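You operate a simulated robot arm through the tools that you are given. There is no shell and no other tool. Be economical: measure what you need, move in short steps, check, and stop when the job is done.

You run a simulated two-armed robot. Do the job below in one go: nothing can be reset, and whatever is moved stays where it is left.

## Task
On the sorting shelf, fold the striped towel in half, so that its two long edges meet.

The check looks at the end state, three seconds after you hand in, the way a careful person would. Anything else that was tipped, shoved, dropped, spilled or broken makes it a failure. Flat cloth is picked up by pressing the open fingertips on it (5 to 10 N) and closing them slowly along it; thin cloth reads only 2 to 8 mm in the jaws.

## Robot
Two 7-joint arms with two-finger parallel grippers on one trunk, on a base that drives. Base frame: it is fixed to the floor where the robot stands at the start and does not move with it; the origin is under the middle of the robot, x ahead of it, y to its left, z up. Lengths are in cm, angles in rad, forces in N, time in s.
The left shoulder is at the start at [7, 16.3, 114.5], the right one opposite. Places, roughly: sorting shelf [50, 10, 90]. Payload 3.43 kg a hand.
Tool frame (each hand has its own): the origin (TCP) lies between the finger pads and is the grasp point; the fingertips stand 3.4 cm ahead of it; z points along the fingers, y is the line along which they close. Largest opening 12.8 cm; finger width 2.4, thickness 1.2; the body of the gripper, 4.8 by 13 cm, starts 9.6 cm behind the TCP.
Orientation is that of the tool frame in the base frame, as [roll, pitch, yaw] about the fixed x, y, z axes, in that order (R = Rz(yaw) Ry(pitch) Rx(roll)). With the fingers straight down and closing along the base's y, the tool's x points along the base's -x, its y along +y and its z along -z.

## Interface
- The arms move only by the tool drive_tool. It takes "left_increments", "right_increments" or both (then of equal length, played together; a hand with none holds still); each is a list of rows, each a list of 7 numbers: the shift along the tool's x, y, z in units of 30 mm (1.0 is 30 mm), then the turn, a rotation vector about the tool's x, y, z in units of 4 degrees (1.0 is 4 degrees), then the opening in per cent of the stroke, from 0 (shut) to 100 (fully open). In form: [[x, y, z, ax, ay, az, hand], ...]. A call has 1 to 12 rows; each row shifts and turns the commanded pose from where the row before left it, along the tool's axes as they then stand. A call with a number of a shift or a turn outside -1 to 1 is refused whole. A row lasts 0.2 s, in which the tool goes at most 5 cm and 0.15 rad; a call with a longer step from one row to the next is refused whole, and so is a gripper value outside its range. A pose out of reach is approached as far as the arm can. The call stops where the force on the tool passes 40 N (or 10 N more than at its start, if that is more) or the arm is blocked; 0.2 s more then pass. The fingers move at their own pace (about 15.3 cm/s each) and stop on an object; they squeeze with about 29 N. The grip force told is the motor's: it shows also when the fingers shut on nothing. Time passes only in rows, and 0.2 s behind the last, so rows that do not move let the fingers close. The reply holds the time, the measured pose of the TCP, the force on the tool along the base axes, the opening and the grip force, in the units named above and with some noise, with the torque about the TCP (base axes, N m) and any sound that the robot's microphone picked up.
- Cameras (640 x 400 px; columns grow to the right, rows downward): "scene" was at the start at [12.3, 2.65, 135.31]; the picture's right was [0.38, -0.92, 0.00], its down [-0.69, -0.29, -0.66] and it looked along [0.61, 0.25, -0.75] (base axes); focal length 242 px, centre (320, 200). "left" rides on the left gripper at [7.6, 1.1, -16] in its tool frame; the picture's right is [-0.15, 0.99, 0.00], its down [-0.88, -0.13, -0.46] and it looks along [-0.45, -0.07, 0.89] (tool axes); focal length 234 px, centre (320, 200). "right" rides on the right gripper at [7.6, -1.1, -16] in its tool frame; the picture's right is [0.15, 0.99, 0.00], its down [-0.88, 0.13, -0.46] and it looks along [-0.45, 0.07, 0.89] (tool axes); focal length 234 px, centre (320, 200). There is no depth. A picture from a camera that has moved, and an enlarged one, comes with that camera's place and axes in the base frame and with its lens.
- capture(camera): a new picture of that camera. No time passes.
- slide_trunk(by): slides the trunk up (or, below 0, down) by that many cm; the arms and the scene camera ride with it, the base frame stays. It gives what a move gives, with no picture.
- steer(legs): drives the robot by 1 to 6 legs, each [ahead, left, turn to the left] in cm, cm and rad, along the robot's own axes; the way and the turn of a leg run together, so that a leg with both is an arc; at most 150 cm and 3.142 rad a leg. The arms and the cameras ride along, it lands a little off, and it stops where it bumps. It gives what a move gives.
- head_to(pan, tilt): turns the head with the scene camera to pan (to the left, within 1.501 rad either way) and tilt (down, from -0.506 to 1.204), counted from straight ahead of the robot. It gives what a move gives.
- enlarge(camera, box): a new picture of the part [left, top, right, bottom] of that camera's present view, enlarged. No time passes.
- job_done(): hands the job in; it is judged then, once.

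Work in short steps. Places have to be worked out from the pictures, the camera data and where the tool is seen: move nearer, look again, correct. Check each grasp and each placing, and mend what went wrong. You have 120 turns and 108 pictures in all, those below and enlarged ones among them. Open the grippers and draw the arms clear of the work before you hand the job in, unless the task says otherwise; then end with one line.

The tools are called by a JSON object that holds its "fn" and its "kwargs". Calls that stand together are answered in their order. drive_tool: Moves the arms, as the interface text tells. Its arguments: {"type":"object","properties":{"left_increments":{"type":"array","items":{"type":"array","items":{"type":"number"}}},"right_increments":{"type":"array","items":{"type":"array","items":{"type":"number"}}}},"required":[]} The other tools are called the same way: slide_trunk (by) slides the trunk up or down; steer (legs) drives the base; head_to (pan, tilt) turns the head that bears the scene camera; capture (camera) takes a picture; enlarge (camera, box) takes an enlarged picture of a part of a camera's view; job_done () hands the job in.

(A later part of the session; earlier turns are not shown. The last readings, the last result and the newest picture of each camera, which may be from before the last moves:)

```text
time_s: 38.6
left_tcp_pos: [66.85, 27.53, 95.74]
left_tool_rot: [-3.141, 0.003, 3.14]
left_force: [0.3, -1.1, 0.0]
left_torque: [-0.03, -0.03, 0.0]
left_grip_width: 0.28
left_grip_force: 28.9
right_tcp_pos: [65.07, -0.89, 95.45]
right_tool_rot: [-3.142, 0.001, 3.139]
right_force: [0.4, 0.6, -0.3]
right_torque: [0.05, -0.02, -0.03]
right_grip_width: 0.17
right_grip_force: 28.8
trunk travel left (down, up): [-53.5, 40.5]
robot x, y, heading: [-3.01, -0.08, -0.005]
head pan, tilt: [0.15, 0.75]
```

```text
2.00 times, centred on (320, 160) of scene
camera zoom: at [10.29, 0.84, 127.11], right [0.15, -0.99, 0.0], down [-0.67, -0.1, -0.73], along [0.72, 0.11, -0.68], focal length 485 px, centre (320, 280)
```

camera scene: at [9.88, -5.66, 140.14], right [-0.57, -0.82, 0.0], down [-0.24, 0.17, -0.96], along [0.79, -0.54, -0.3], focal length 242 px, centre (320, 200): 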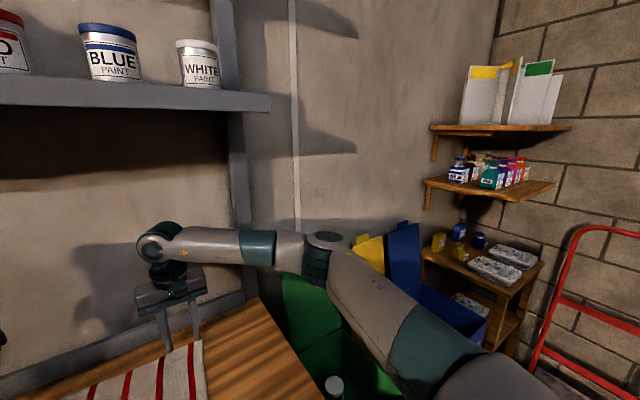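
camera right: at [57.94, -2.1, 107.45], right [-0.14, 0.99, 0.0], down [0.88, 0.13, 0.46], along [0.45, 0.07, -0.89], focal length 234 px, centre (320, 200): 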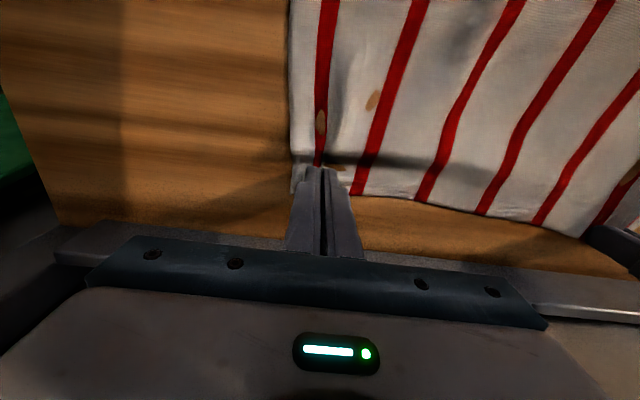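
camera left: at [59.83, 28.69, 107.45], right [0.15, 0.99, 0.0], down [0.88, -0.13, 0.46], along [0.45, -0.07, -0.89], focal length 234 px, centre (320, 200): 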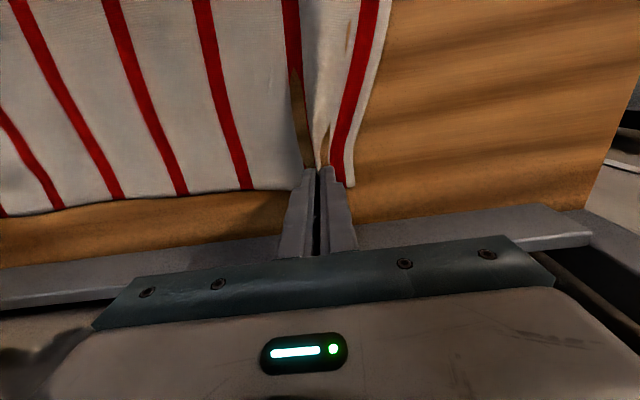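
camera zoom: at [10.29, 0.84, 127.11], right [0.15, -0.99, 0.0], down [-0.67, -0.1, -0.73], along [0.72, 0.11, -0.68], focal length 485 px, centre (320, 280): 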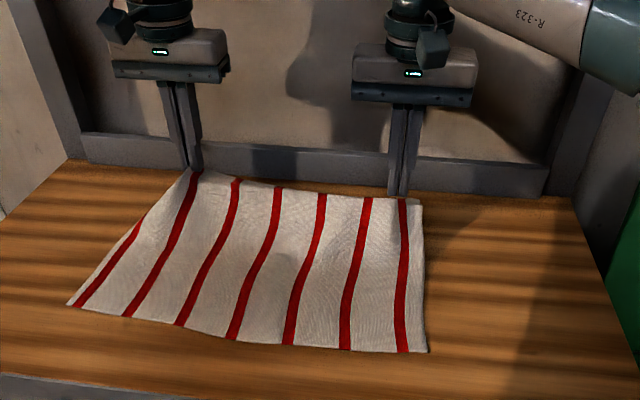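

Both corners are held and the cloth lifts cleanly. Next I lift along an arc to above the fold line, moving toward the robot.

{"fn": "drive_tool", "kwargs": {"left_increments": [[0.2, 0.05, -0.6, 0, 0, 0, 0], [0.3, 0.05, -0.6, 0, 0, 0, 0], [0.5, 0.05, -0.6, 0, 0, 0, 0], [0.6, 0.05, -0.5, 0, 0, 0, 0], [0.7, 0.05, -0.4, 0, 0, 0, 0], [0.7, 0.05, -0.3, 0, 0, 0, 0], [0.67, 0.05, 0, 0, 0, 0, 0]], "right_increments": [[0.2, 0.05, -0.6, 0, 0, 0, 0], [0.3, 0.05, -0.6, 0, 0, 0, 0], [0.5, 0.05, -0.6, 0, 0, 0, 0], [0.6, 0.05, -0.5, 0, 0, 0, 0], [0.7, 0.05, -0.4, 0, 0, 0, 0], [0.7, 0.05, -0.3, 0, 0, 0, 0], [0.67, 0.05, 0, 0, 0, 0, 0]]}}

{"fn": "capture", "kwargs": {"camera": "scene"}}

```text
time_s: 40.2
left_tcp_pos: [55.88, 28.5, 104.67]
left_tool_rot: [-3.141, 0.001, 3.14]
left_force: [0.0, -1.3, -0.5]
left_torque: [-0.03, 0.0, 0.02]
left_grip_width: 0.23
left_grip_force: 29.1
right_tcp_pos: [53.85, 0.31, 104.44]
right_tool_rot: [3.141, 0.002, 3.138]
right_force: [0.1, 1.8, 0.6]
right_torque: [0.03, -0.07, 0.0]
right_grip_width: 0.16
right_grip_force: 29.0
trunk travel left (down, up): [-53.5, 40.5]
robot x, y, heading: [-2.61, 0.51, -0.003]
head pan, tilt: [0.15, 0.75]
```

```text
82 pictures are left
camera scene: at [10.28, 0.84, 127.11], right [0.15, -0.99, 0.0], down [-0.67, -0.1, -0.73], along [0.72, 0.11, -0.68], focal length 242 px, centre (320, 200)
```

scene: 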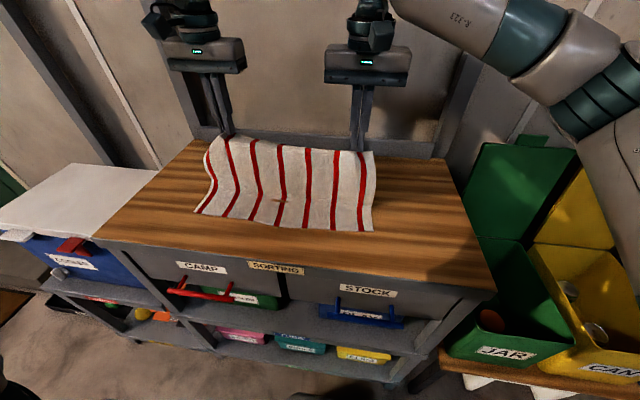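

The flap hangs nicely and the near edge hasn't moved. I'll tilt both hands about 32° so the fingers point ahead and down, to help the flap lie the right way.

{"fn": "drive_tool", "kwargs": {"left_increments": [[0.1, 0, 0, 0, -1, 0, 0], [0.1, 0, 0, 0, -1, 0, 0], [0.1, 0, 0, 0, -1, 0, 0], [0.1, 0, 0, 0, -1, 0, 0], [0.1, 0, 0, 0, -1, 0, 0], [0.1, 0, 0, 0, -1, 0, 0], [0.1, 0, 0, 0, -1, 0, 0], [0.1, 0, 0, 0, -1, 0, 0]], "right_increments": [[0.1, 0, 0, 0, -1, 0, 0], [0.1, 0, 0, 0, -1, 0, 0], [0.1, 0, 0, 0, -1, 0, 0], [0.1, 0, 0, 0, -1, 0, 0], [0.1, 0, 0, 0, -1, 0, 0], [0.1, 0, 0, 0, -1, 0, 0], [0.1, 0, 0, 0, -1, 0, 0], [0.1, 0, 0, 0, -1, 0, 0]]}}

{"fn": "steer", "kwargs": {"legs": [[-6, 0, 0]]}}

{"fn": "capture", "kwargs": {"camera": "scene"}}

```text
time_s: 42.0
left_tcp_pos: [53.57, 28.47, 104.07]
left_tool_rot: [-3.141, 0.559, 3.14]
left_force: [-0.2, -1.5, 0.3]
left_torque: [-0.03, -0.03, 0.0]
left_grip_width: 0.26
left_grip_force: 29.4
right_tcp_pos: [51.71, 0.18, 103.98]
right_tool_rot: [3.14, 0.56, 3.137]
right_force: [1.1, 1.1, 0.0]
right_torque: [0.05, 0.0, 0.03]
right_grip_width: 0.17
right_grip_force: 28.9
trunk travel left (down, up): [-53.5, 40.5]
robot x, y, heading: [-2.94, -0.27, -0.001]
head pan, tilt: [0.15, 0.75]
```

```text
time_s: 43.0
left_tcp_pos: [47.56, 28.53, 103.96]
left_tool_rot: [3.141, 0.561, 3.141]
left_force: [-0.6, -1.9, 0.2]
left_torque: [-0.07, 0.0, 0.0]
left_grip_width: 0.25
left_grip_force: 29.2
right_tcp_pos: [45.75, 0.31, 104.01]
right_tool_rot: [3.141, 0.557, 3.138]
right_force: [-0.2, 1.0, -0.2]
right_torque: [0.03, -0.04, 0.02]
right_grip_width: 0.17
right_grip_force: 28.5
trunk travel left (down, up): [-53.5, 40.5]
robot x, y, heading: [-8.93, 0.33, -0.002]
head pan, tilt: [0.15, 0.75]
```

```text
81 pictures are left
camera scene: at [4.24, 0.87, 127.11], right [0.15, -0.99, 0.0], down [-0.67, -0.1, -0.73], along [0.72, 0.11, -0.68], focal length 242 px, centre (320, 200)
```

scene: 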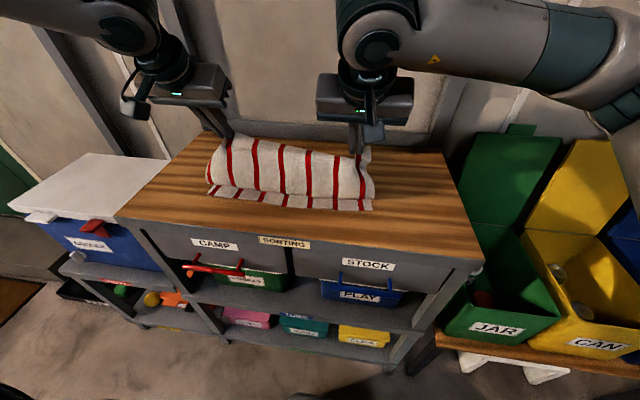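

The fold is forming well. I'll come down and back part way with a little more tilt, then look closely.

{"fn": "drive_tool", "kwargs": {"left_increments": [[0.4, 0, 0.1, 0, -1, 0, 0], [0.4, 0, 0.1, 0, -1, 0, 0], [0.45, 0, 0.1, 0, -1, 0, 0], [0.45, 0, 0.1, 0, -1, 0, 0]], "right_increments": [[0.4, 0, 0.1, 0, -1, 0, 0], [0.4, 0, 0.1, 0, -1, 0, 0], [0.45, 0, 0.1, 0, -1, 0, 0], [0.45, 0, 0.1, 0, -1, 0, 0]]}}

{"fn": "enlarge", "kwargs": {"camera": "scene", "box": [160, 80, 480, 280]}}

{"fn": "capture", "kwargs": {"camera": "right"}}

{"fn": "capture", "kwargs": {"camera": "left"}}

```text
time_s: 44.0
left_tcp_pos: [44.64, 28.72, 100.02]
left_tool_rot: [-3.138, 0.839, -3.139]
left_force: [-0.9, -2.1, -0.8]
left_torque: [-0.09, 0.02, -0.07]
left_grip_width: 0.25
left_grip_force: 29.1
left hand out of reach, approached as far as the arm can: row 4
right_tcp_pos: [42.59, 0.33, 99.92]
right_tool_rot: [-3.141, 0.838, 3.14]
right_force: [0.3, 2.6, 0.1]
right_torque: [0.08, -0.01, 0.0]
right_grip_width: 0.16
right_grip_force: 29.1
trunk travel left (down, up): [-53.5, 40.5]
robot x, y, heading: [-8.91, 0.24, -0.002]
head pan, tilt: [0.15, 0.75]
```

```text
2.00 times, centred on (320, 180) of scene
camera zoom: at [4.36, 0.96, 127.11], right [0.15, -0.99, 0.0], down [-0.67, -0.1, -0.73], along [0.72, 0.11, -0.68], focal length 485 px, centre (320, 240)
```

zoom: 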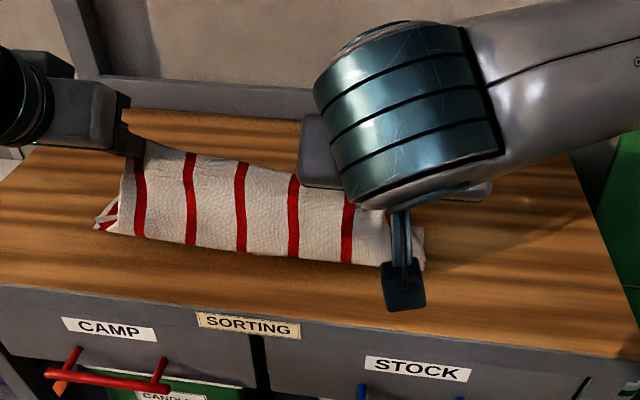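

```text
79 pictures are left
camera right: at [25.47, -0.74, 104.89], right [-0.1, 0.99, -0.11], down [0.25, 0.13, 0.96], along [0.96, 0.06, -0.26], focal length 234 px, centre (320, 200)
```

right: 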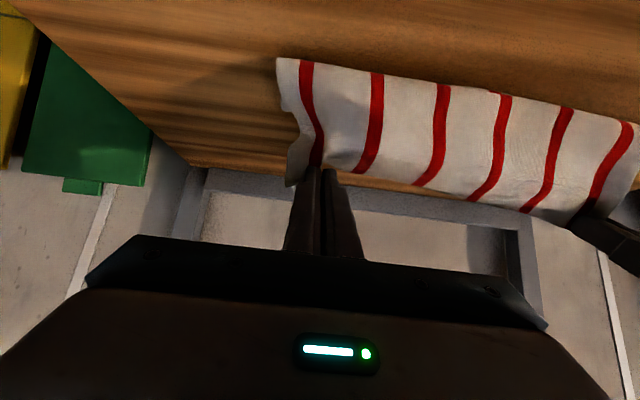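

```text
78 pictures are left
camera left: at [27.75, 29.94, 105.01], right [0.1, 0.99, 0.11], down [0.25, -0.13, 0.96], along [0.96, -0.07, -0.26], focal length 234 px, centre (320, 200)
```

left: 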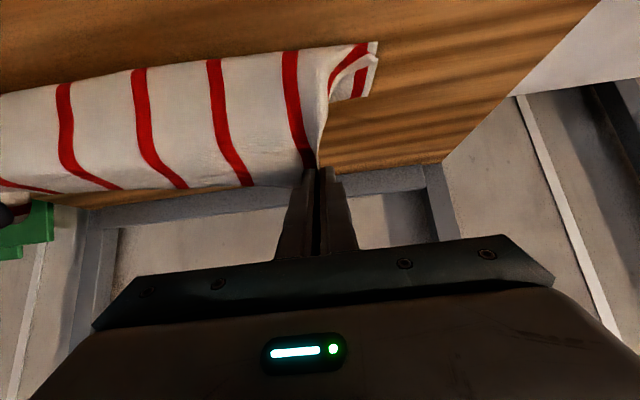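

Both grips hold. The bottom near-left corner reads about [43.4,34.7] and the near-right about [42.8,-5]. I'll drive back 2.6 cm and then lower, reducing the tilt a little for reach.

{"fn": "steer", "kwargs": {"legs": [[-2.6, 0, 0]]}}

{"fn": "drive_tool", "kwargs": {"left_increments": [[0.25, 0, 0.26, 0, 1, 0, 0], [0.25, 0, 0.26, 0, 1, 0, 0], [0.25, 0, 0.26, 0, 0, 0, 0], [0.25, 0, 0.26, 0, 0, 0, 0], [0.25, 0, 0.26, 0, 0, 0, 0], [0.25, 0, 0.26, 0, 0, 0, 0]], "right_increments": [[0.225, 0, 0.29, 0, 1, 0, 0], [0.225, 0, 0.29, 0, 1, 0, 0], [0.225, 0, 0.29, 0, 0, 0, 0], [0.225, 0, 0.29, 0, 0, 0, 0], [0.225, 0, 0.29, 0, 0, 0, 0], [0.225, 0, 0.29, 0, 0, 0, 0]]}}

{"fn": "capture", "kwargs": {"camera": "right"}}

{"fn": "capture", "kwargs": {"camera": "left"}}

{"fn": "enlarge", "kwargs": {"camera": "scene", "box": [160, 80, 480, 280]}}

```text
time_s: 44.8
left_tcp_pos: [42.21, 28.64, 100.01]
left_tool_rot: [3.141, 0.835, 3.14]
left_force: [-0.3, -2.0, -0.1]
left_torque: [-0.05, 0.02, -0.03]
left_grip_width: 0.23
left_grip_force: 29.4
right_tcp_pos: [40.0, 0.34, 99.75]
right_tool_rot: [3.141, 0.838, 3.138]
right_force: [-0.4, 3.0, 0.7]
right_torque: [0.06, -0.03, 0.0]
right_grip_width: 0.15
right_grip_force: 29.0
trunk travel left (down, up): [-53.5, 40.5]
robot x, y, heading: [-11.43, 0.22, -0.004]
head pan, tilt: [0.15, 0.75]
```

```text
time_s: 46.2
left_tcp_pos: [42.08, 28.54, 93.54]
left_tool_rot: [3.141, 0.695, 3.141]
left_force: [-0.7, -1.3, -0.7]
left_torque: [-0.07, -0.03, -0.03]
left_grip_width: 0.25
left_grip_force: 29.9
right_tcp_pos: [40.41, 0.33, 93.34]
right_tool_rot: [3.141, 0.695, 3.14]
right_force: [0.7, 0.8, 0.8]
right_torque: [0.03, 0.02, 0.03]
right_grip_width: 0.16
right_grip_force: 29.4
trunk travel left (down, up): [-53.5, 40.5]
robot x, y, heading: [-11.51, 0.03, -0.003]
head pan, tilt: [0.15, 0.75]
```

```text
77 pictures are left
camera right: at [24.31, -0.74, 100.61], right [-0.11, 0.99, -0.09], down [0.38, 0.13, 0.91], along [0.92, 0.06, -0.39], focal length 234 px, centre (320, 200)
```

right: 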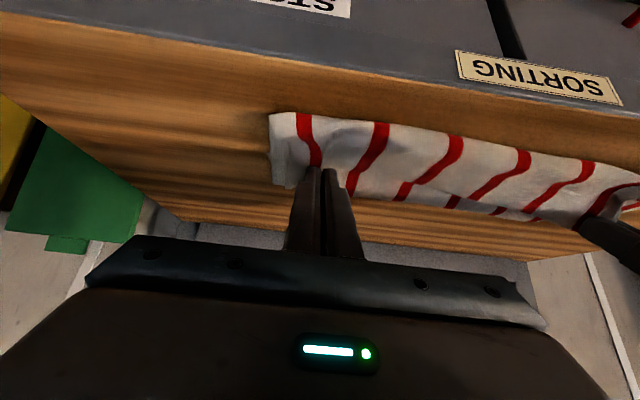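

```text
76 pictures are left
camera left: at [25.93, 29.9, 100.86], right [0.11, 0.99, 0.09], down [0.38, -0.13, 0.91], along [0.92, -0.07, -0.39], focal length 234 px, centre (320, 200)
```

left: 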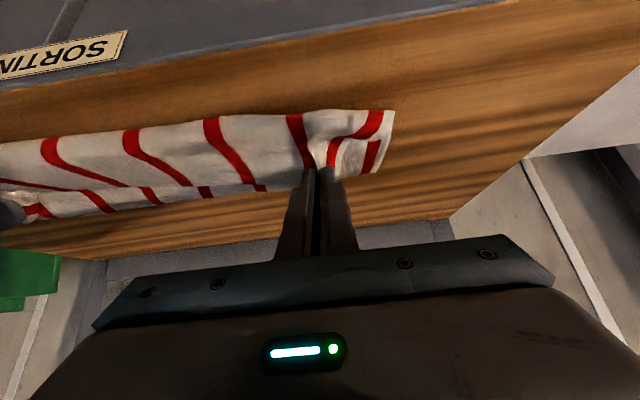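

```text
2.00 times, centred on (320, 180) of scene
camera zoom: at [1.89, 0.89, 127.1], right [0.15, -0.99, 0.0], down [-0.68, -0.1, -0.73], along [0.72, 0.11, -0.68], focal length 485 px, centre (320, 240)
```

zoom: 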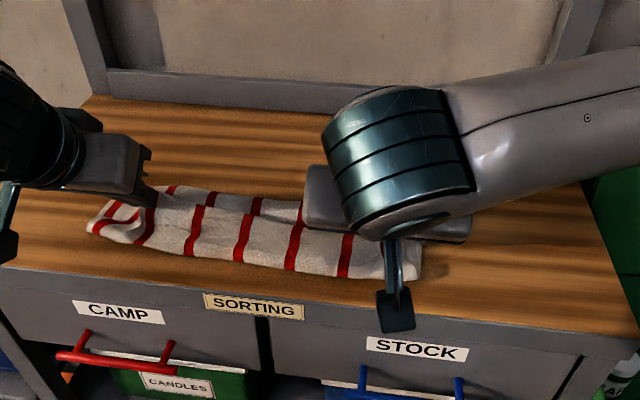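

The flap is down but bulges toward the robot, and I can't tell the bottom edge from the flap. I'll enlarge the wrist views.

{"fn": "enlarge", "kwargs": {"camera": "left", "box": [180, 60, 440, 220]}}

{"fn": "enlarge", "kwargs": {"camera": "right", "box": [240, 80, 560, 280]}}

{"fn": "enlarge", "kwargs": {"camera": "scene", "box": [190, 150, 390, 240]}}

```text
2.46 times, centred on (310, 140) of left
camera zoom: at [25.93, 29.9, 100.86], right [0.11, 0.99, 0.09], down [0.38, -0.13, 0.91], along [0.92, -0.07, -0.39], focal length 576 px, centre (345, 348)
```

zoom: 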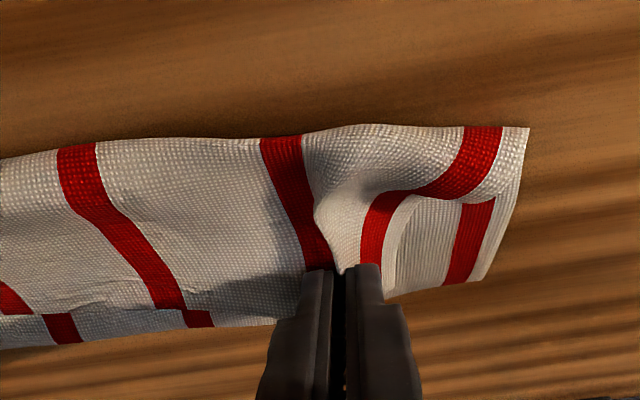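

```text
2.00 times, centred on (400, 180) of right
camera zoom: at [24.31, -0.74, 100.61], right [-0.11, 0.99, -0.09], down [0.38, 0.13, 0.91], along [0.92, 0.06, -0.39], focal length 468 px, centre (160, 240)
```

zoom: 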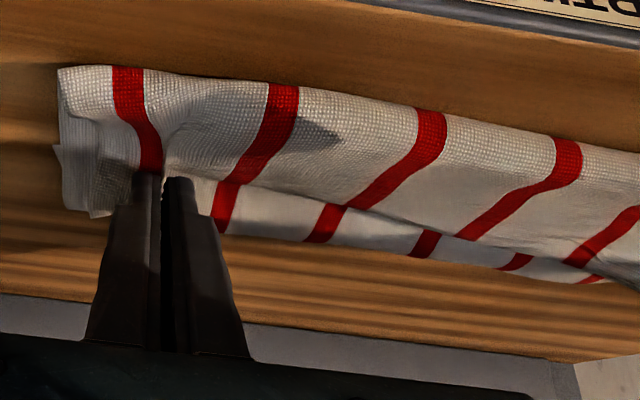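

```text
3.20 times, centred on (290, 195) of scene
camera zoom: at [1.89, 0.89, 127.1], right [0.15, -0.99, 0.0], down [-0.68, -0.1, -0.73], along [0.72, 0.11, -0.68], focal length 776 px, centre (416, 216)
```

zoom: 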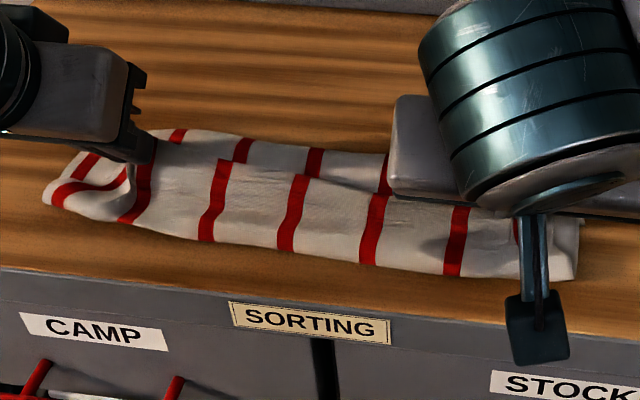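

I see what happened. My path was too high, so it pulled the bottom layer up, and the crease moved toward the robot (to about x = 50), leaving a front loop. I'll go back: raise both hands and move ahead until the cloth hangs over the proper fold line at x ≈ 56, and so re-lay the bottom half.

{"fn": "drive_tool", "kwargs": {"left_increments": [[-0.375, 0, -0.447, 0, 0, 0, 0], [-0.375, 0, -0.447, 0, 0, 0, 0], [-0.375, 0, -0.447, 0, 0, 0, 0], [-0.375, 0, -0.447, 0, 0, 0, 0], [-0.597, 0, 0.37, 0, 0, 0, 0], [-0.597, 0, 0.37, 0, 0, 0, 0], [-0.597, 0, 0.37, 0, 0, 0, 0], [-0.597, 0, 0.37, 0, 0, 0, 0], [-0.597, 0, 0.37, 0, 0, 0, 0], [-0.597, 0, 0.37, 0, 0, 0, 0]], "right_increments": [[-0.375, 0, -0.447, 0, 0, 0, 0], [-0.375, 0, -0.447, 0, 0, 0, 0], [-0.375, 0, -0.447, 0, 0, 0, 0], [-0.375, 0, -0.447, 0, 0, 0, 0], [-0.597, 0, 0.37, 0, 0, 0, 0], [-0.597, 0, 0.37, 0, 0, 0, 0], [-0.597, 0, 0.37, 0, 0, 0, 0], [-0.597, 0, 0.37, 0, 0, 0, 0], [-0.597, 0, 0.37, 0, 0, 0, 0], [-0.597, 0, 0.37, 0, 0, 0, 0]]}}

{"fn": "capture", "kwargs": {"camera": "scene"}}

{"fn": "capture", "kwargs": {"camera": "left"}}

{"fn": "capture", "kwargs": {"camera": "right"}}

```text
time_s: 48.4
left_tcp_pos: [54.66, 28.55, 102.25]
left_tool_rot: [-3.139, 0.697, 3.139]
left_force: [0.3, -1.5, 0.2]
left_torque: [-0.08, 0.0, 0.0]
left_grip_width: 0.24
left_grip_force: 29.1
right_tcp_pos: [52.95, 0.1, 102.0]
right_tool_rot: [3.141, 0.695, 3.137]
right_force: [0.9, 1.1, -0.3]
right_torque: [0.09, -0.03, 0.0]
right_grip_width: 0.16
right_grip_force: 29.1
trunk travel left (down, up): [-53.5, 40.5]
robot x, y, heading: [-11.26, -0.55, -0.003]
head pan, tilt: [0.15, 0.75]
```

```text
71 pictures are left
camera scene: at [1.94, 0.84, 127.09], right [0.15, -0.99, 0.0], down [-0.68, -0.1, -0.73], along [0.72, 0.11, -0.68], focal length 242 px, centre (320, 200)
```

scene: 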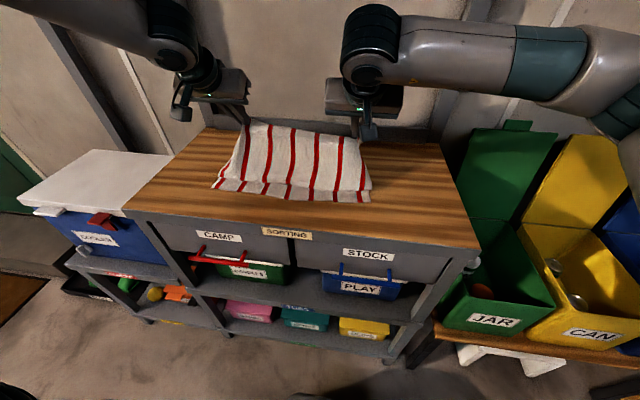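

```text
70 pictures are left
camera left: at [38.56, 29.76, 109.55], right [0.11, 0.99, 0.09], down [0.38, -0.13, 0.91], along [0.92, -0.07, -0.39], focal length 234 px, centre (320, 200)
```

left: 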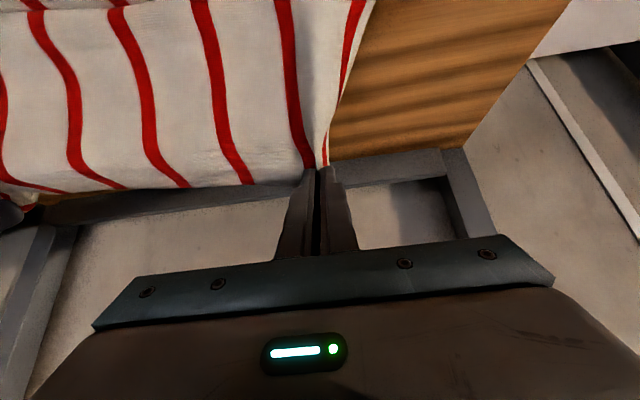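

```text
69 pictures are left
camera right: at [36.84, -1.0, 109.31], right [-0.11, 0.99, -0.09], down [0.38, 0.13, 0.91], along [0.92, 0.06, -0.39], focal length 234 px, centre (320, 200)
```

right: 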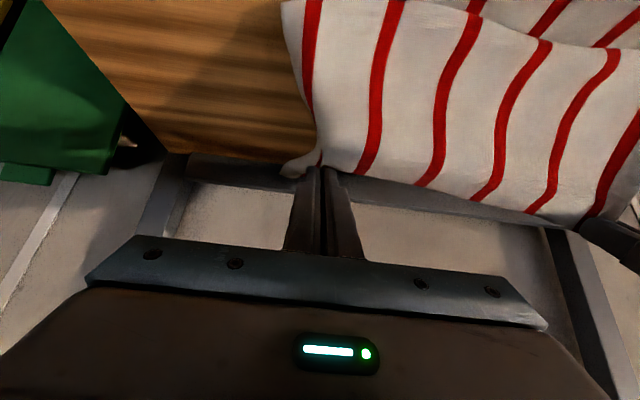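

The bottom near edge still lies at x ≈ 43, but the hanging cloth bellies toward me to x ≈ 48. I'll drive the base ahead 5 cm, carrying the pinch further out to lay the bottom half down to x ≈ 56.

{"fn": "steer", "kwargs": {"legs": [[5.5, 0, 0]]}}

{"fn": "enlarge", "kwargs": {"camera": "scene", "box": [160, 80, 480, 280]}}

{"fn": "capture", "kwargs": {"camera": "left"}}

```text
time_s: 49.4
left_tcp_pos: [60.08, 28.37, 102.2]
left_tool_rot: [3.141, 0.697, 3.137]
left_force: [-0.1, -1.8, -1.3]
left_torque: [-0.07, 0.0, -0.03]
left_grip_width: 0.24
left_grip_force: 29.2
right_tcp_pos: [58.26, -0.02, 102.02]
right_tool_rot: [-3.141, 0.696, 3.138]
right_force: [0.6, 2.2, 0.5]
right_torque: [0.08, 0.0, 0.01]
right_grip_width: 0.14
right_grip_force: 28.8
trunk travel left (down, up): [-53.5, 40.5]
robot x, y, heading: [-5.81, 0.32, -0.003]
head pan, tilt: [0.15, 0.75]
```

```text
2.00 times, centred on (320, 180) of scene
camera zoom: at [7.35, 0.83, 127.1], right [0.15, -0.99, 0.0], down [-0.68, -0.1, -0.73], along [0.72, 0.11, -0.68], focal length 485 px, centre (320, 240)
```

zoom: 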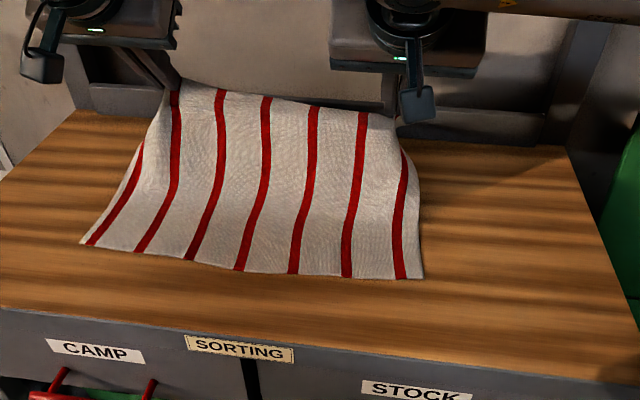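

```text
67 pictures are left
camera left: at [43.99, 29.7, 109.56], right [0.12, 0.99, 0.09], down [0.38, -0.13, 0.91], along [0.92, -0.07, -0.39], focal length 234 px, centre (320, 200)
```

left: 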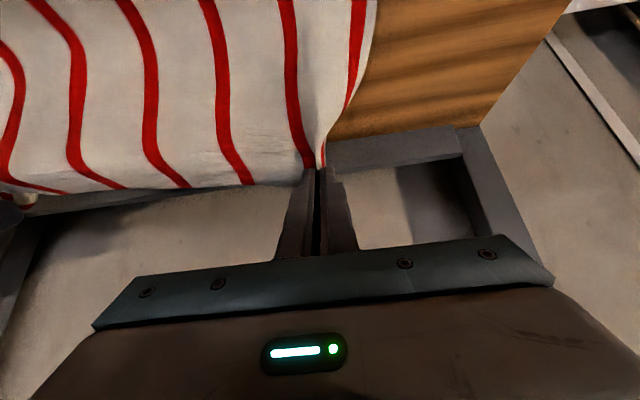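

The bottom half is laid out again, with the near edge at x ≈ 43–44. For the second try I'll use more forward tilt so the flap's slack goes away from me, and a tighter arc. First I'll tilt 24° more and check reach.

{"fn": "drive_tool", "kwargs": {"left_increments": [[0.1, 0, 0, 0, -1, 0, 0], [0.1, 0, 0, 0, -1, 0, 0], [0.1, 0, 0, 0, -1, 0, 0], [0.1, 0, 0, 0, -1, 0, 0], [0.1, 0, 0, 0, -1, 0, 0], [0.1, 0, 0, 0, -1, 0, 0]], "right_increments": [[0.1, 0, 0, 0, -1, 0, 0], [0.1, 0, 0, 0, -1, 0, 0], [0.1, 0, 0, 0, -1, 0, 0], [0.1, 0, 0, 0, -1, 0, 0], [0.1, 0, 0, 0, -1, 0, 0], [0.1, 0, 0, 0, -1, 0, 0]]}}

```text
time_s: 50.8
left_tcp_pos: [58.77, 28.48, 101.0]
left_tool_rot: [-3.137, 1.117, 3.141]
left_force: [-0.1, -2.4, 0.1]
left_torque: [-0.06, 0.03, -0.04]
left_grip_width: 0.25
left_grip_force: 29.1
right_tcp_pos: [57.15, -0.04, 100.76]
right_tool_rot: [-3.141, 1.116, 3.138]
right_force: [-0.6, 2.7, -0.7]
right_torque: [0.07, 0.0, 0.01]
right_grip_width: 0.12
right_grip_force: 28.9
trunk travel left (down, up): [-53.5, 40.5]
robot x, y, heading: [-5.9, 0.37, 0.002]
head pan, tilt: [0.15, 0.75]
```

The 64° tilt is reachable. I'll advance the right hand 1.8 cm to line up with the left, because the bottom near edge is now nearly parallel to y. Then I'll start the tighter arc by driving back and lowering.

{"fn": "drive_tool", "kwargs": {"right_increments": [[-0.13, 0, 0.27, 0, 0, 0, 0], [-0.13, 0, 0.27, 0, 0, 0, 0]]}}

{"fn": "steer", "kwargs": {"legs": [[-5, 0, 0]]}}

{"fn": "drive_tool", "kwargs": {"left_increments": [[0.3, 0, 0.15, 0, 0, 0, 0], [0.3, 0, 0.15, 0, 0, 0, 0]], "right_increments": [[0.3, 0, 0.15, 0, 0, 0, 0], [0.3, 0, 0.15, 0, 0, 0, 0]]}}

{"fn": "capture", "kwargs": {"camera": "left"}}

{"fn": "enlarge", "kwargs": {"camera": "scene", "box": [160, 80, 480, 280]}}

```text
time_s: 51.4
left_tcp_pos: [58.85, 28.53, 100.87]
left_tool_rot: [3.139, 1.116, 3.139]
left_force: [0.1, -1.8, -0.3]
left_torque: [-0.1, 0.04, -0.06]
left_grip_width: 0.24
left_grip_force: 29.1
right_tcp_pos: [58.94, 0.01, 100.79]
right_tool_rot: [-3.142, 1.116, 3.135]
right_force: [0.5, 2.9, 0.5]
right_torque: [0.04, -0.04, 0.06]
right_grip_width: 0.16
right_grip_force: 28.8
trunk travel left (down, up): [-53.5, 40.5]
robot x, y, heading: [-6.03, -0.05, -0.002]
head pan, tilt: [0.15, 0.75]
```

```text
time_s: 52.3
left_tcp_pos: [53.86, 28.38, 101.03]
left_tool_rot: [3.14, 1.117, 3.139]
left_force: [-0.8, -1.6, 0.0]
left_torque: [-0.05, -0.02, -0.08]
left_grip_width: 0.24
left_grip_force: 29.3
right_tcp_pos: [53.94, -0.06, 100.67]
right_tool_rot: [3.141, 1.116, 3.138]
right_force: [-1.0, 2.0, -0.3]
right_torque: [0.07, 0.0, 0.01]
right_grip_width: 0.19
right_grip_force: 28.7
trunk travel left (down, up): [-53.5, 40.5]
robot x, y, heading: [-10.69, 0.43, -0.008]
head pan, tilt: [0.15, 0.75]
```

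```text
time_s: 52.9
left_tcp_pos: [53.85, 28.43, 98.94]
left_tool_rot: [-3.14, 1.115, 3.139]
left_force: [0.7, -2.6, 0.6]
left_torque: [-0.07, -0.02, -0.05]
left_grip_width: 0.25
left_grip_force: 29.2
right_tcp_pos: [53.93, 0.16, 98.66]
right_tool_rot: [3.138, 1.116, 3.138]
right_force: [-0.1, 0.8, 0.2]
right_torque: [0.05, 0.01, 0.06]
right_grip_width: 0.17
right_grip_force: 28.8
trunk travel left (down, up): [-53.5, 40.5]
robot x, y, heading: [-11.08, -0.15, -0.008]
head pan, tilt: [0.15, 0.75]
```

```text
66 pictures are left
camera left: at [36.16, 29.79, 99.05], right [0.07, 0.99, 0.13], down [-0.02, -0.13, 0.99], along [1.0, -0.07, 0.01], focal length 234 px, centre (320, 200)
```

left: 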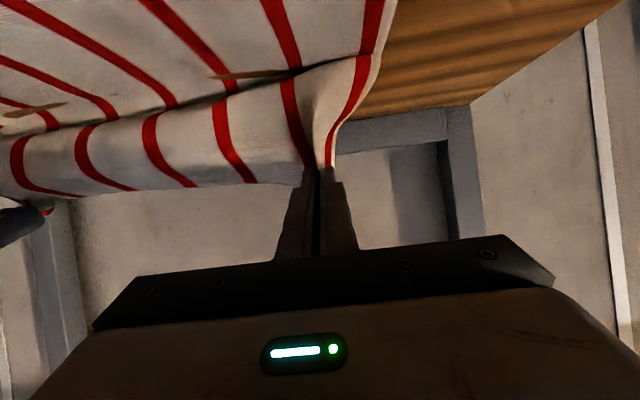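

```text
2.00 times, centred on (320, 180) of scene
camera zoom: at [2.21, 0.87, 127.12], right [0.14, -0.99, 0.0], down [-0.67, -0.1, -0.73], along [0.72, 0.11, -0.68], focal length 485 px, centre (320, 240)
```

zoom: 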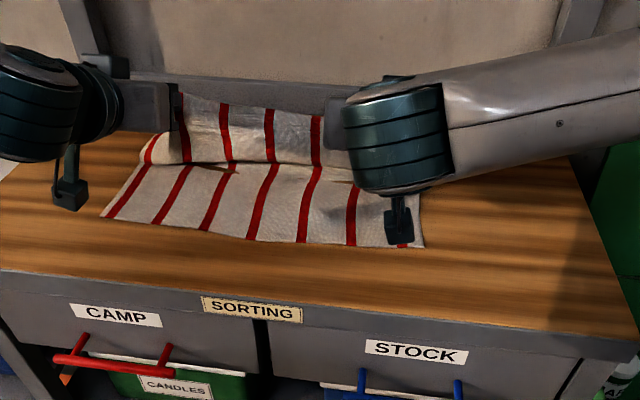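

Much better: the crease now stays at x ≈ 55. I'll continue back in short steps.

{"fn": "steer", "kwargs": {"legs": [[-5, 0, 0]]}}

{"fn": "drive_tool", "kwargs": {"left_increments": [[0.25, 0, 0.13, 0, 0, 0, 0], [0.25, 0, 0.13, 0, 0, 0, 0]], "right_increments": [[0.25, 0, 0.13, 0, 0, 0, 0], [0.25, 0, 0.13, 0, 0, 0, 0]]}}

{"fn": "capture", "kwargs": {"camera": "left"}}

{"fn": "enlarge", "kwargs": {"camera": "scene", "box": [160, 80, 480, 280]}}

```text
time_s: 53.8
left_tcp_pos: [48.87, 28.47, 99.05]
left_tool_rot: [3.141, 1.118, 3.136]
left_force: [-0.3, -1.4, 0.5]
left_torque: [-0.09, 0.05, -0.03]
left_grip_width: 0.26
left_grip_force: 29.3
right_tcp_pos: [48.99, -0.08, 98.64]
right_tool_rot: [3.141, 1.117, 3.138]
right_force: [-0.8, 1.9, -0.3]
right_torque: [0.03, 0.0, 0.04]
right_grip_width: 0.16
right_grip_force: 28.8
trunk travel left (down, up): [-53.5, 40.5]
robot x, y, heading: [-15.74, 0.18, -0.009]
head pan, tilt: [0.15, 0.75]
```

```text
time_s: 54.4
left_tcp_pos: [48.87, 28.55, 97.25]
left_tool_rot: [3.141, 1.116, 3.138]
left_force: [0.5, -1.4, -0.6]
left_torque: [-0.06, 0.03, -0.04]
left_grip_width: 0.23
left_grip_force: 29.0
right_tcp_pos: [49.01, -0.07, 96.96]
right_tool_rot: [-3.141, 1.117, 3.136]
right_force: [-0.1, 1.6, 0.1]
right_torque: [0.07, -0.02, 0.05]
right_grip_width: 0.14
right_grip_force: 29.2
trunk travel left (down, up): [-53.5, 40.5]
robot x, y, heading: [-16.01, -0.54, -0.005]
head pan, tilt: [0.15, 0.75]
```

```text
64 pictures are left
camera left: at [31.21, 29.85, 97.3], right [0.07, 0.99, 0.13], down [-0.02, -0.13, 0.99], along [1.0, -0.07, 0.01], focal length 234 px, centre (320, 200)
```

left: 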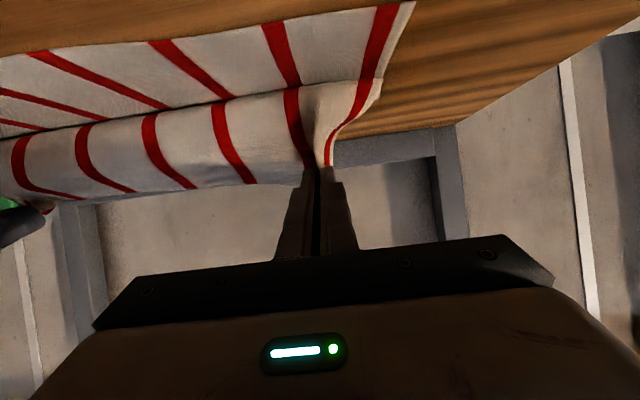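

```text
2.00 times, centred on (320, 180) of scene
camera zoom: at [-2.76, 0.88, 127.12], right [0.14, -0.99, 0.0], down [-0.67, -0.1, -0.73], along [0.72, 0.11, -0.68], focal length 485 px, centre (320, 240)
```

zoom: 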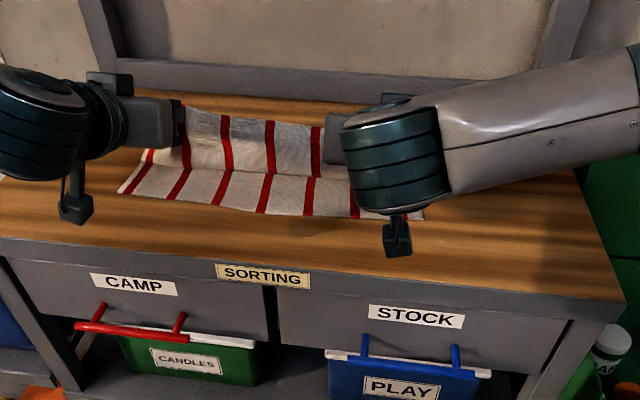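

The flap now touches the bottom layer at x ≈ 49 and runs behind to the crease at about 55, as it should. I'll continue rolling it back: 4 cm back, then slightly lower.

{"fn": "steer", "kwargs": {"legs": [[-4, 0, 0]]}}

{"fn": "drive_tool", "kwargs": {"left_increments": [[0.25, 0, 0.13, 0, 0, 0, 0]], "right_increments": [[0.25, 0, 0.13, 0, 0, 0, 0]]}}

{"fn": "capture", "kwargs": {"camera": "left"}}

{"fn": "enlarge", "kwargs": {"camera": "scene", "box": [200, 100, 400, 225]}}

```text
time_s: 55.3
left_tcp_pos: [44.95, 28.62, 97.19]
left_tool_rot: [-3.141, 1.115, 3.137]
left_force: [-0.6, -2.0, 0.8]
left_torque: [-0.08, 0.04, -0.04]
left_grip_width: 0.26
left_grip_force: 29.1
right_tcp_pos: [45.09, 0.1, 96.93]
right_tool_rot: [-3.141, 1.117, 3.134]
right_force: [0.8, 2.4, 0.2]
right_torque: [0.07, 0.01, 0.07]
right_grip_width: 0.16
right_grip_force: 28.9
trunk travel left (down, up): [-53.5, 40.5]
robot x, y, heading: [-19.62, -0.1, -0.006]
head pan, tilt: [0.15, 0.75]
```

```text
time_s: 55.7
left_tcp_pos: [45.24, 28.59, 96.16]
left_tool_rot: [-3.14, 1.114, 3.139]
left_force: [0.4, -1.2, -0.4]
left_torque: [-0.05, -0.01, -0.02]
left_grip_width: 0.26
left_grip_force: 28.7
right_tcp_pos: [45.36, 0.14, 96.04]
right_tool_rot: [-3.141, 1.116, 3.137]
right_force: [0.6, 1.5, -0.4]
right_torque: [0.05, -0.01, 0.05]
right_grip_width: 0.16
right_grip_force: 28.9
trunk travel left (down, up): [-53.5, 40.5]
robot x, y, heading: [-19.99, 0.36, -0.006]
head pan, tilt: [0.15, 0.75]
```

```text
62 pictures are left
camera left: at [27.55, 29.91, 96.33], right [0.07, 0.99, 0.13], down [-0.02, -0.13, 0.99], along [1.0, -0.07, 0.01], focal length 234 px, centre (320, 200)
```

left: 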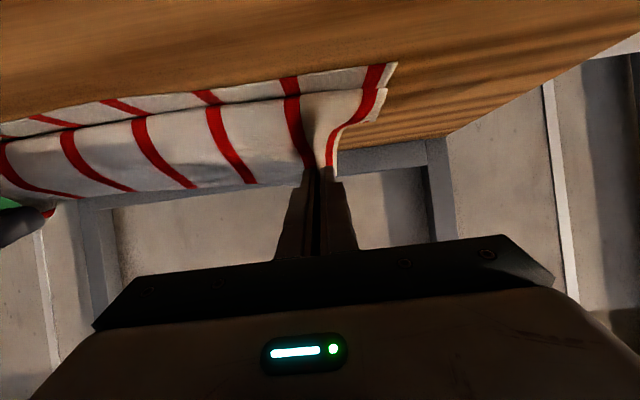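

```text
3.20 times, centred on (300, 162) of scene
camera zoom: at [-6.37, 0.94, 127.08], right [0.14, -0.99, 0.0], down [-0.68, -0.1, -0.73], along [0.72, 0.11, -0.68], focal length 776 px, centre (384, 320)
```

zoom: 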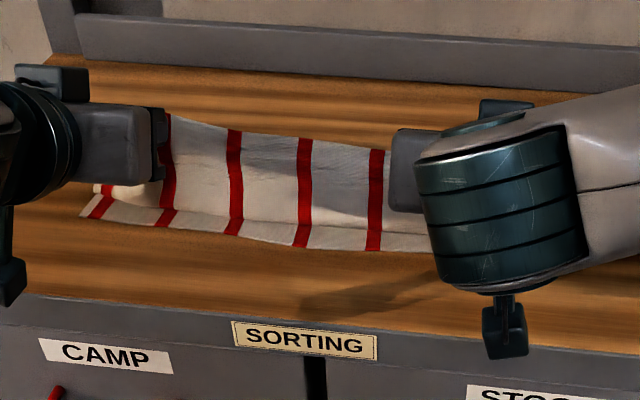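

I'll come down and back further so I can see over the flap to the crease.

{"fn": "drive_tool", "kwargs": {"left_increments": [[0.447, 0, -0.13, 0, 0, 0, 0], [0.447, 0, -0.13, 0, 0, 0, 0], [0.447, 0, -0.13, 0, 0, 0, 0]], "right_increments": [[0.447, 0, -0.13, 0, 0, 0, 0], [0.447, 0, -0.13, 0, 0, 0, 0], [0.447, 0, -0.13, 0, 0, 0, 0]]}}

{"fn": "enlarge", "kwargs": {"camera": "scene", "box": [200, 100, 400, 225]}}

{"fn": "capture", "kwargs": {"camera": "left"}}

```text
time_s: 56.5
left_tcp_pos: [42.33, 28.6, 93.09]
left_tool_rot: [-3.141, 1.115, 3.138]
left_force: [0.2, -2.4, 0.0]
left_torque: [-0.07, 0.01, -0.08]
left_grip_width: 0.24
left_grip_force: 28.6
right_tcp_pos: [42.28, 0.19, 92.9]
right_tool_rot: [-3.141, 1.118, 3.138]
right_force: [-0.8, 2.6, 0.2]
right_torque: [0.01, 0.04, 0.07]
right_grip_width: 0.17
right_grip_force: 29.0
trunk travel left (down, up): [-53.5, 40.5]
robot x, y, heading: [-19.77, 0.07, -0.007]
head pan, tilt: [0.15, 0.75]
```

```text
3.20 times, centred on (300, 162) of scene
camera zoom: at [-6.56, 0.94, 127.11], right [0.14, -0.99, 0.0], down [-0.68, -0.1, -0.73], along [0.72, 0.11, -0.68], focal length 776 px, centre (384, 320)
```

zoom: 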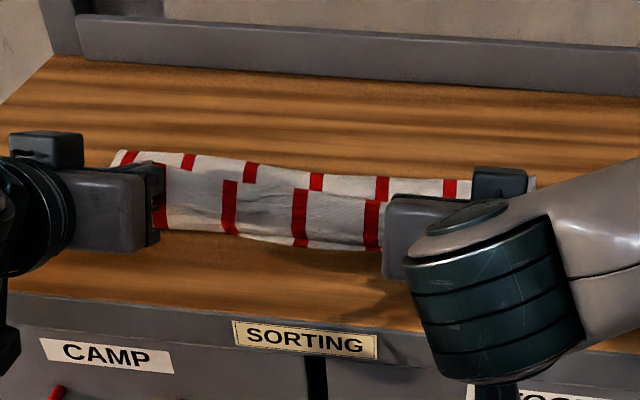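

```text
59 pictures are left
camera left: at [24.55, 29.89, 93.25], right [0.07, 0.99, 0.13], down [-0.02, -0.13, 0.99], along [1.0, -0.07, 0.01], focal length 234 px, centre (320, 200)
```

left: 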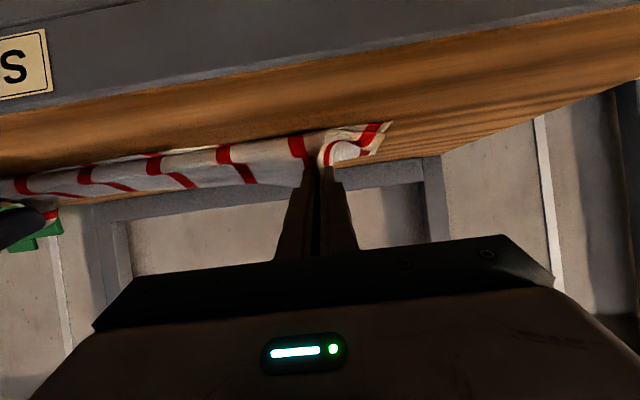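

Now the crease is visible at x ≈ 54 and the front belly sits right at the near edge, with the hem still held back at x ≈ 45. I'll push ahead 3 cm while lowering, then look.

{"fn": "drive_tool", "kwargs": {"left_increments": [[0.07, 0, 0.41, 0, 0, 0, 0], [0.07, 0, 0.41, 0, 0, 0, 0], [0.07, 0, 0.41, 0, 0, 0, 0]], "right_increments": [[0.07, 0, 0.41, 0, 0, 0, 0], [0.07, 0, 0.41, 0, 0, 0, 0], [0.07, 0, 0.41, 0, 0, 0, 0]]}}

{"fn": "enlarge", "kwargs": {"camera": "scene", "box": [200, 100, 400, 225]}}

{"fn": "enlarge", "kwargs": {"camera": "left", "box": [180, 60, 440, 220]}}

{"fn": "enlarge", "kwargs": {"camera": "right", "box": [200, 60, 460, 220]}}

```text
time_s: 57.3
left_tcp_pos: [45.12, 28.59, 91.34]
left_tool_rot: [3.141, 1.12, 3.136]
left_force: [-1.8, -1.1, 9.1]
left_torque: [-0.07, -0.15, -0.05]
left_grip_width: 0.23
left_grip_force: 28.9
right_tcp_pos: [45.1, 0.15, 90.97]
right_tool_rot: [3.141, 1.12, 3.134]
right_force: [-1.4, 2.1, 7.6]
right_torque: [0.06, -0.09, 0.02]
right_grip_width: 0.16
right_grip_force: 28.9
trunk travel left (down, up): [-53.5, 40.5]
robot x, y, heading: [-19.5, -0.14, -0.006]
head pan, tilt: [0.15, 0.75]
```

```text
3.20 times, centred on (300, 162) of scene
camera zoom: at [-6.84, 0.86, 127.17], right [0.14, -0.99, 0.0], down [-0.67, -0.1, -0.73], along [0.72, 0.11, -0.68], focal length 776 px, centre (384, 320)
```

zoom: 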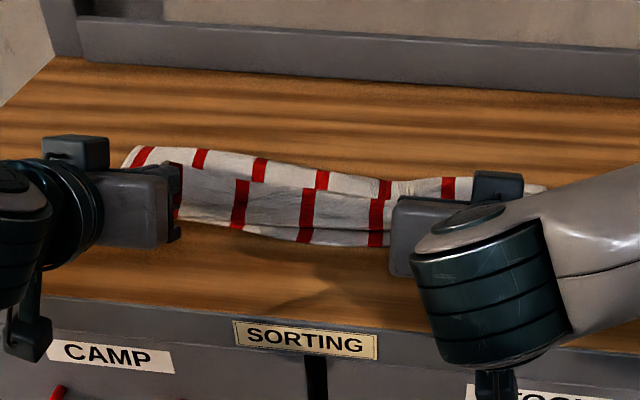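

```text
2.46 times, centred on (310, 140) of left
camera zoom: at [27.52, 29.91, 91.32], right [0.07, 0.99, 0.13], down [-0.03, -0.13, 0.99], along [1.0, -0.07, 0.02], focal length 576 px, centre (345, 348)
```

zoom: 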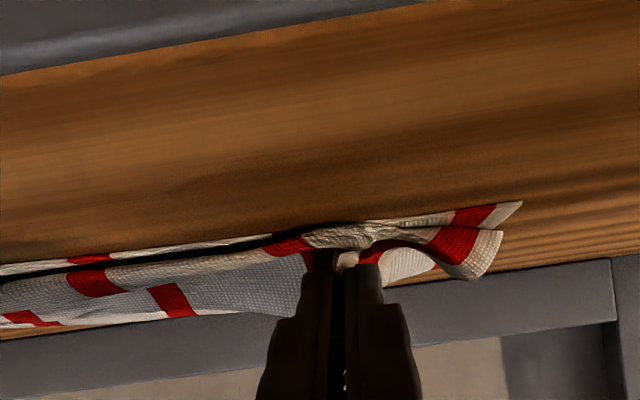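

```text
2.46 times, centred on (330, 140) of right
camera zoom: at [27.44, -1.01, 91.07], right [-0.06, 0.99, -0.13], down [-0.03, 0.13, 0.99], along [1.0, 0.06, 0.02], focal length 576 px, centre (295, 348)
```

zoom: 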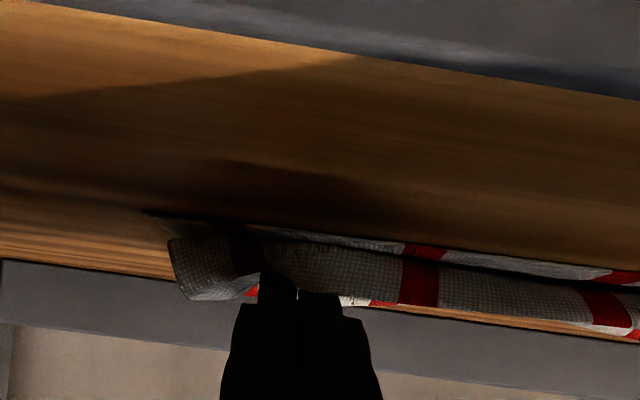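

The bottom near edge is visible just in front of the flap's belly; the held hem is doubled back. I'll open gently to release the pinches and slide the fingers back out.

{"fn": "drive_tool", "kwargs": {"left_increments": [[-0.05, 0, 0, 0, 0, 0, 5], [0, 0, 0, 0, 0, 0, 10], [0, 0, 0, 0, 0, 0, 20], [0, 0, 0, 0, 0, 0, 20], [-0.1, 0, -0.3, 0, 0, 0, 20], [-0.1, 0, -0.6, 0, 0, 0, 20], [-0.2, 0, -0.8, 0, 0, 0, 20], [-0.3, 0, -0.9, 0, 0, 0, 20], [-0.3, 0, -0.9, 0, 0, 0, 20]], "right_increments": [[-0.05, 0, 0, 0, 0, 0, 5], [0, 0, 0, 0, 0, 0, 10], [0, 0, 0, 0, 0, 0, 20], [0, 0, 0, 0, 0, 0, 20], [-0.1, 0, -0.3, 0, 0, 0, 20], [-0.1, 0, -0.6, 0, 0, 0, 20], [-0.2, 0, -0.8, 0, 0, 0, 20], [-0.3, 0, -0.9, 0, 0, 0, 20], [-0.3, 0, -0.9, 0, 0, 0, 20]]}}

{"fn": "enlarge", "kwargs": {"camera": "scene", "box": [200, 100, 400, 225]}}

{"fn": "capture", "kwargs": {"camera": "left"}}

{"fn": "capture", "kwargs": {"camera": "right"}}

```text
time_s: 59.3
left_tcp_pos: [39.0, 28.91, 98.75]
left_tool_rot: [-3.138, 1.115, 3.139]
left_force: [0.2, -0.2, 0.5]
left_torque: [0.0, 0.0, 0.01]
left_grip_width: 2.54
left_grip_force: 0.1
left hand out of reach, approached as far as the arm can: row 9
right_tcp_pos: [37.27, 0.09, 98.16]
right_tool_rot: [-3.141, 1.12, 3.139]
right_force: [-1.7, 0.0, 0.1]
right_torque: [0.0, 0.03, -0.06]
right_grip_width: 2.55
right_grip_force: 0.1
trunk travel left (down, up): [-53.5, 40.5]
robot x, y, heading: [-19.87, 0.05, -0.007]
head pan, tilt: [0.15, 0.75]
```

```text
3.20 times, centred on (300, 162) of scene
camera zoom: at [-6.71, 0.91, 127.11], right [0.14, -0.99, 0.0], down [-0.67, -0.1, -0.73], along [0.72, 0.11, -0.68], focal length 776 px, centre (384, 320)
```

zoom: 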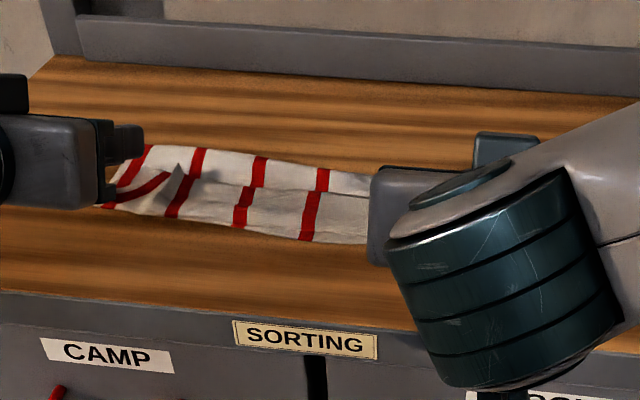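

```text
54 pictures are left
camera left: at [21.24, 30.28, 98.8], right [0.07, 0.99, 0.13], down [-0.02, -0.13, 0.99], along [1.0, -0.07, 0.01], focal length 234 px, centre (320, 200)
```

left: 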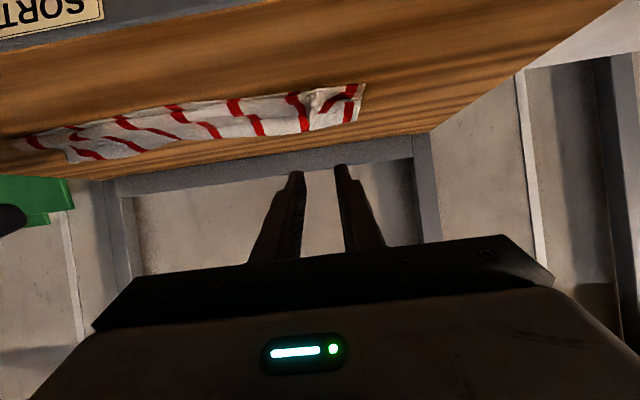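

```text
53 pictures are left
camera right: at [19.39, -0.98, 98.35], right [-0.06, 0.99, -0.13], down [-0.02, 0.13, 0.99], along [1.0, 0.06, 0.02], focal length 234 px, centre (320, 200)
```

right: 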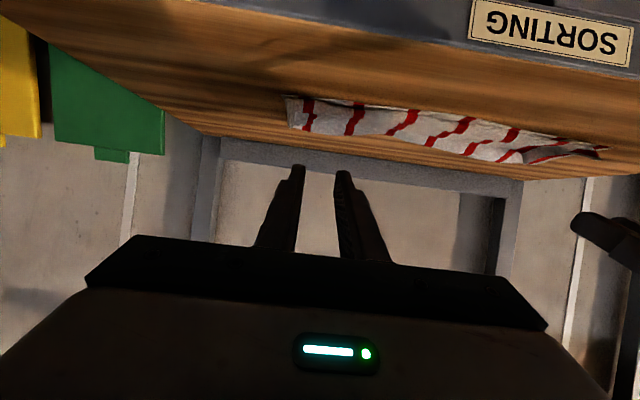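

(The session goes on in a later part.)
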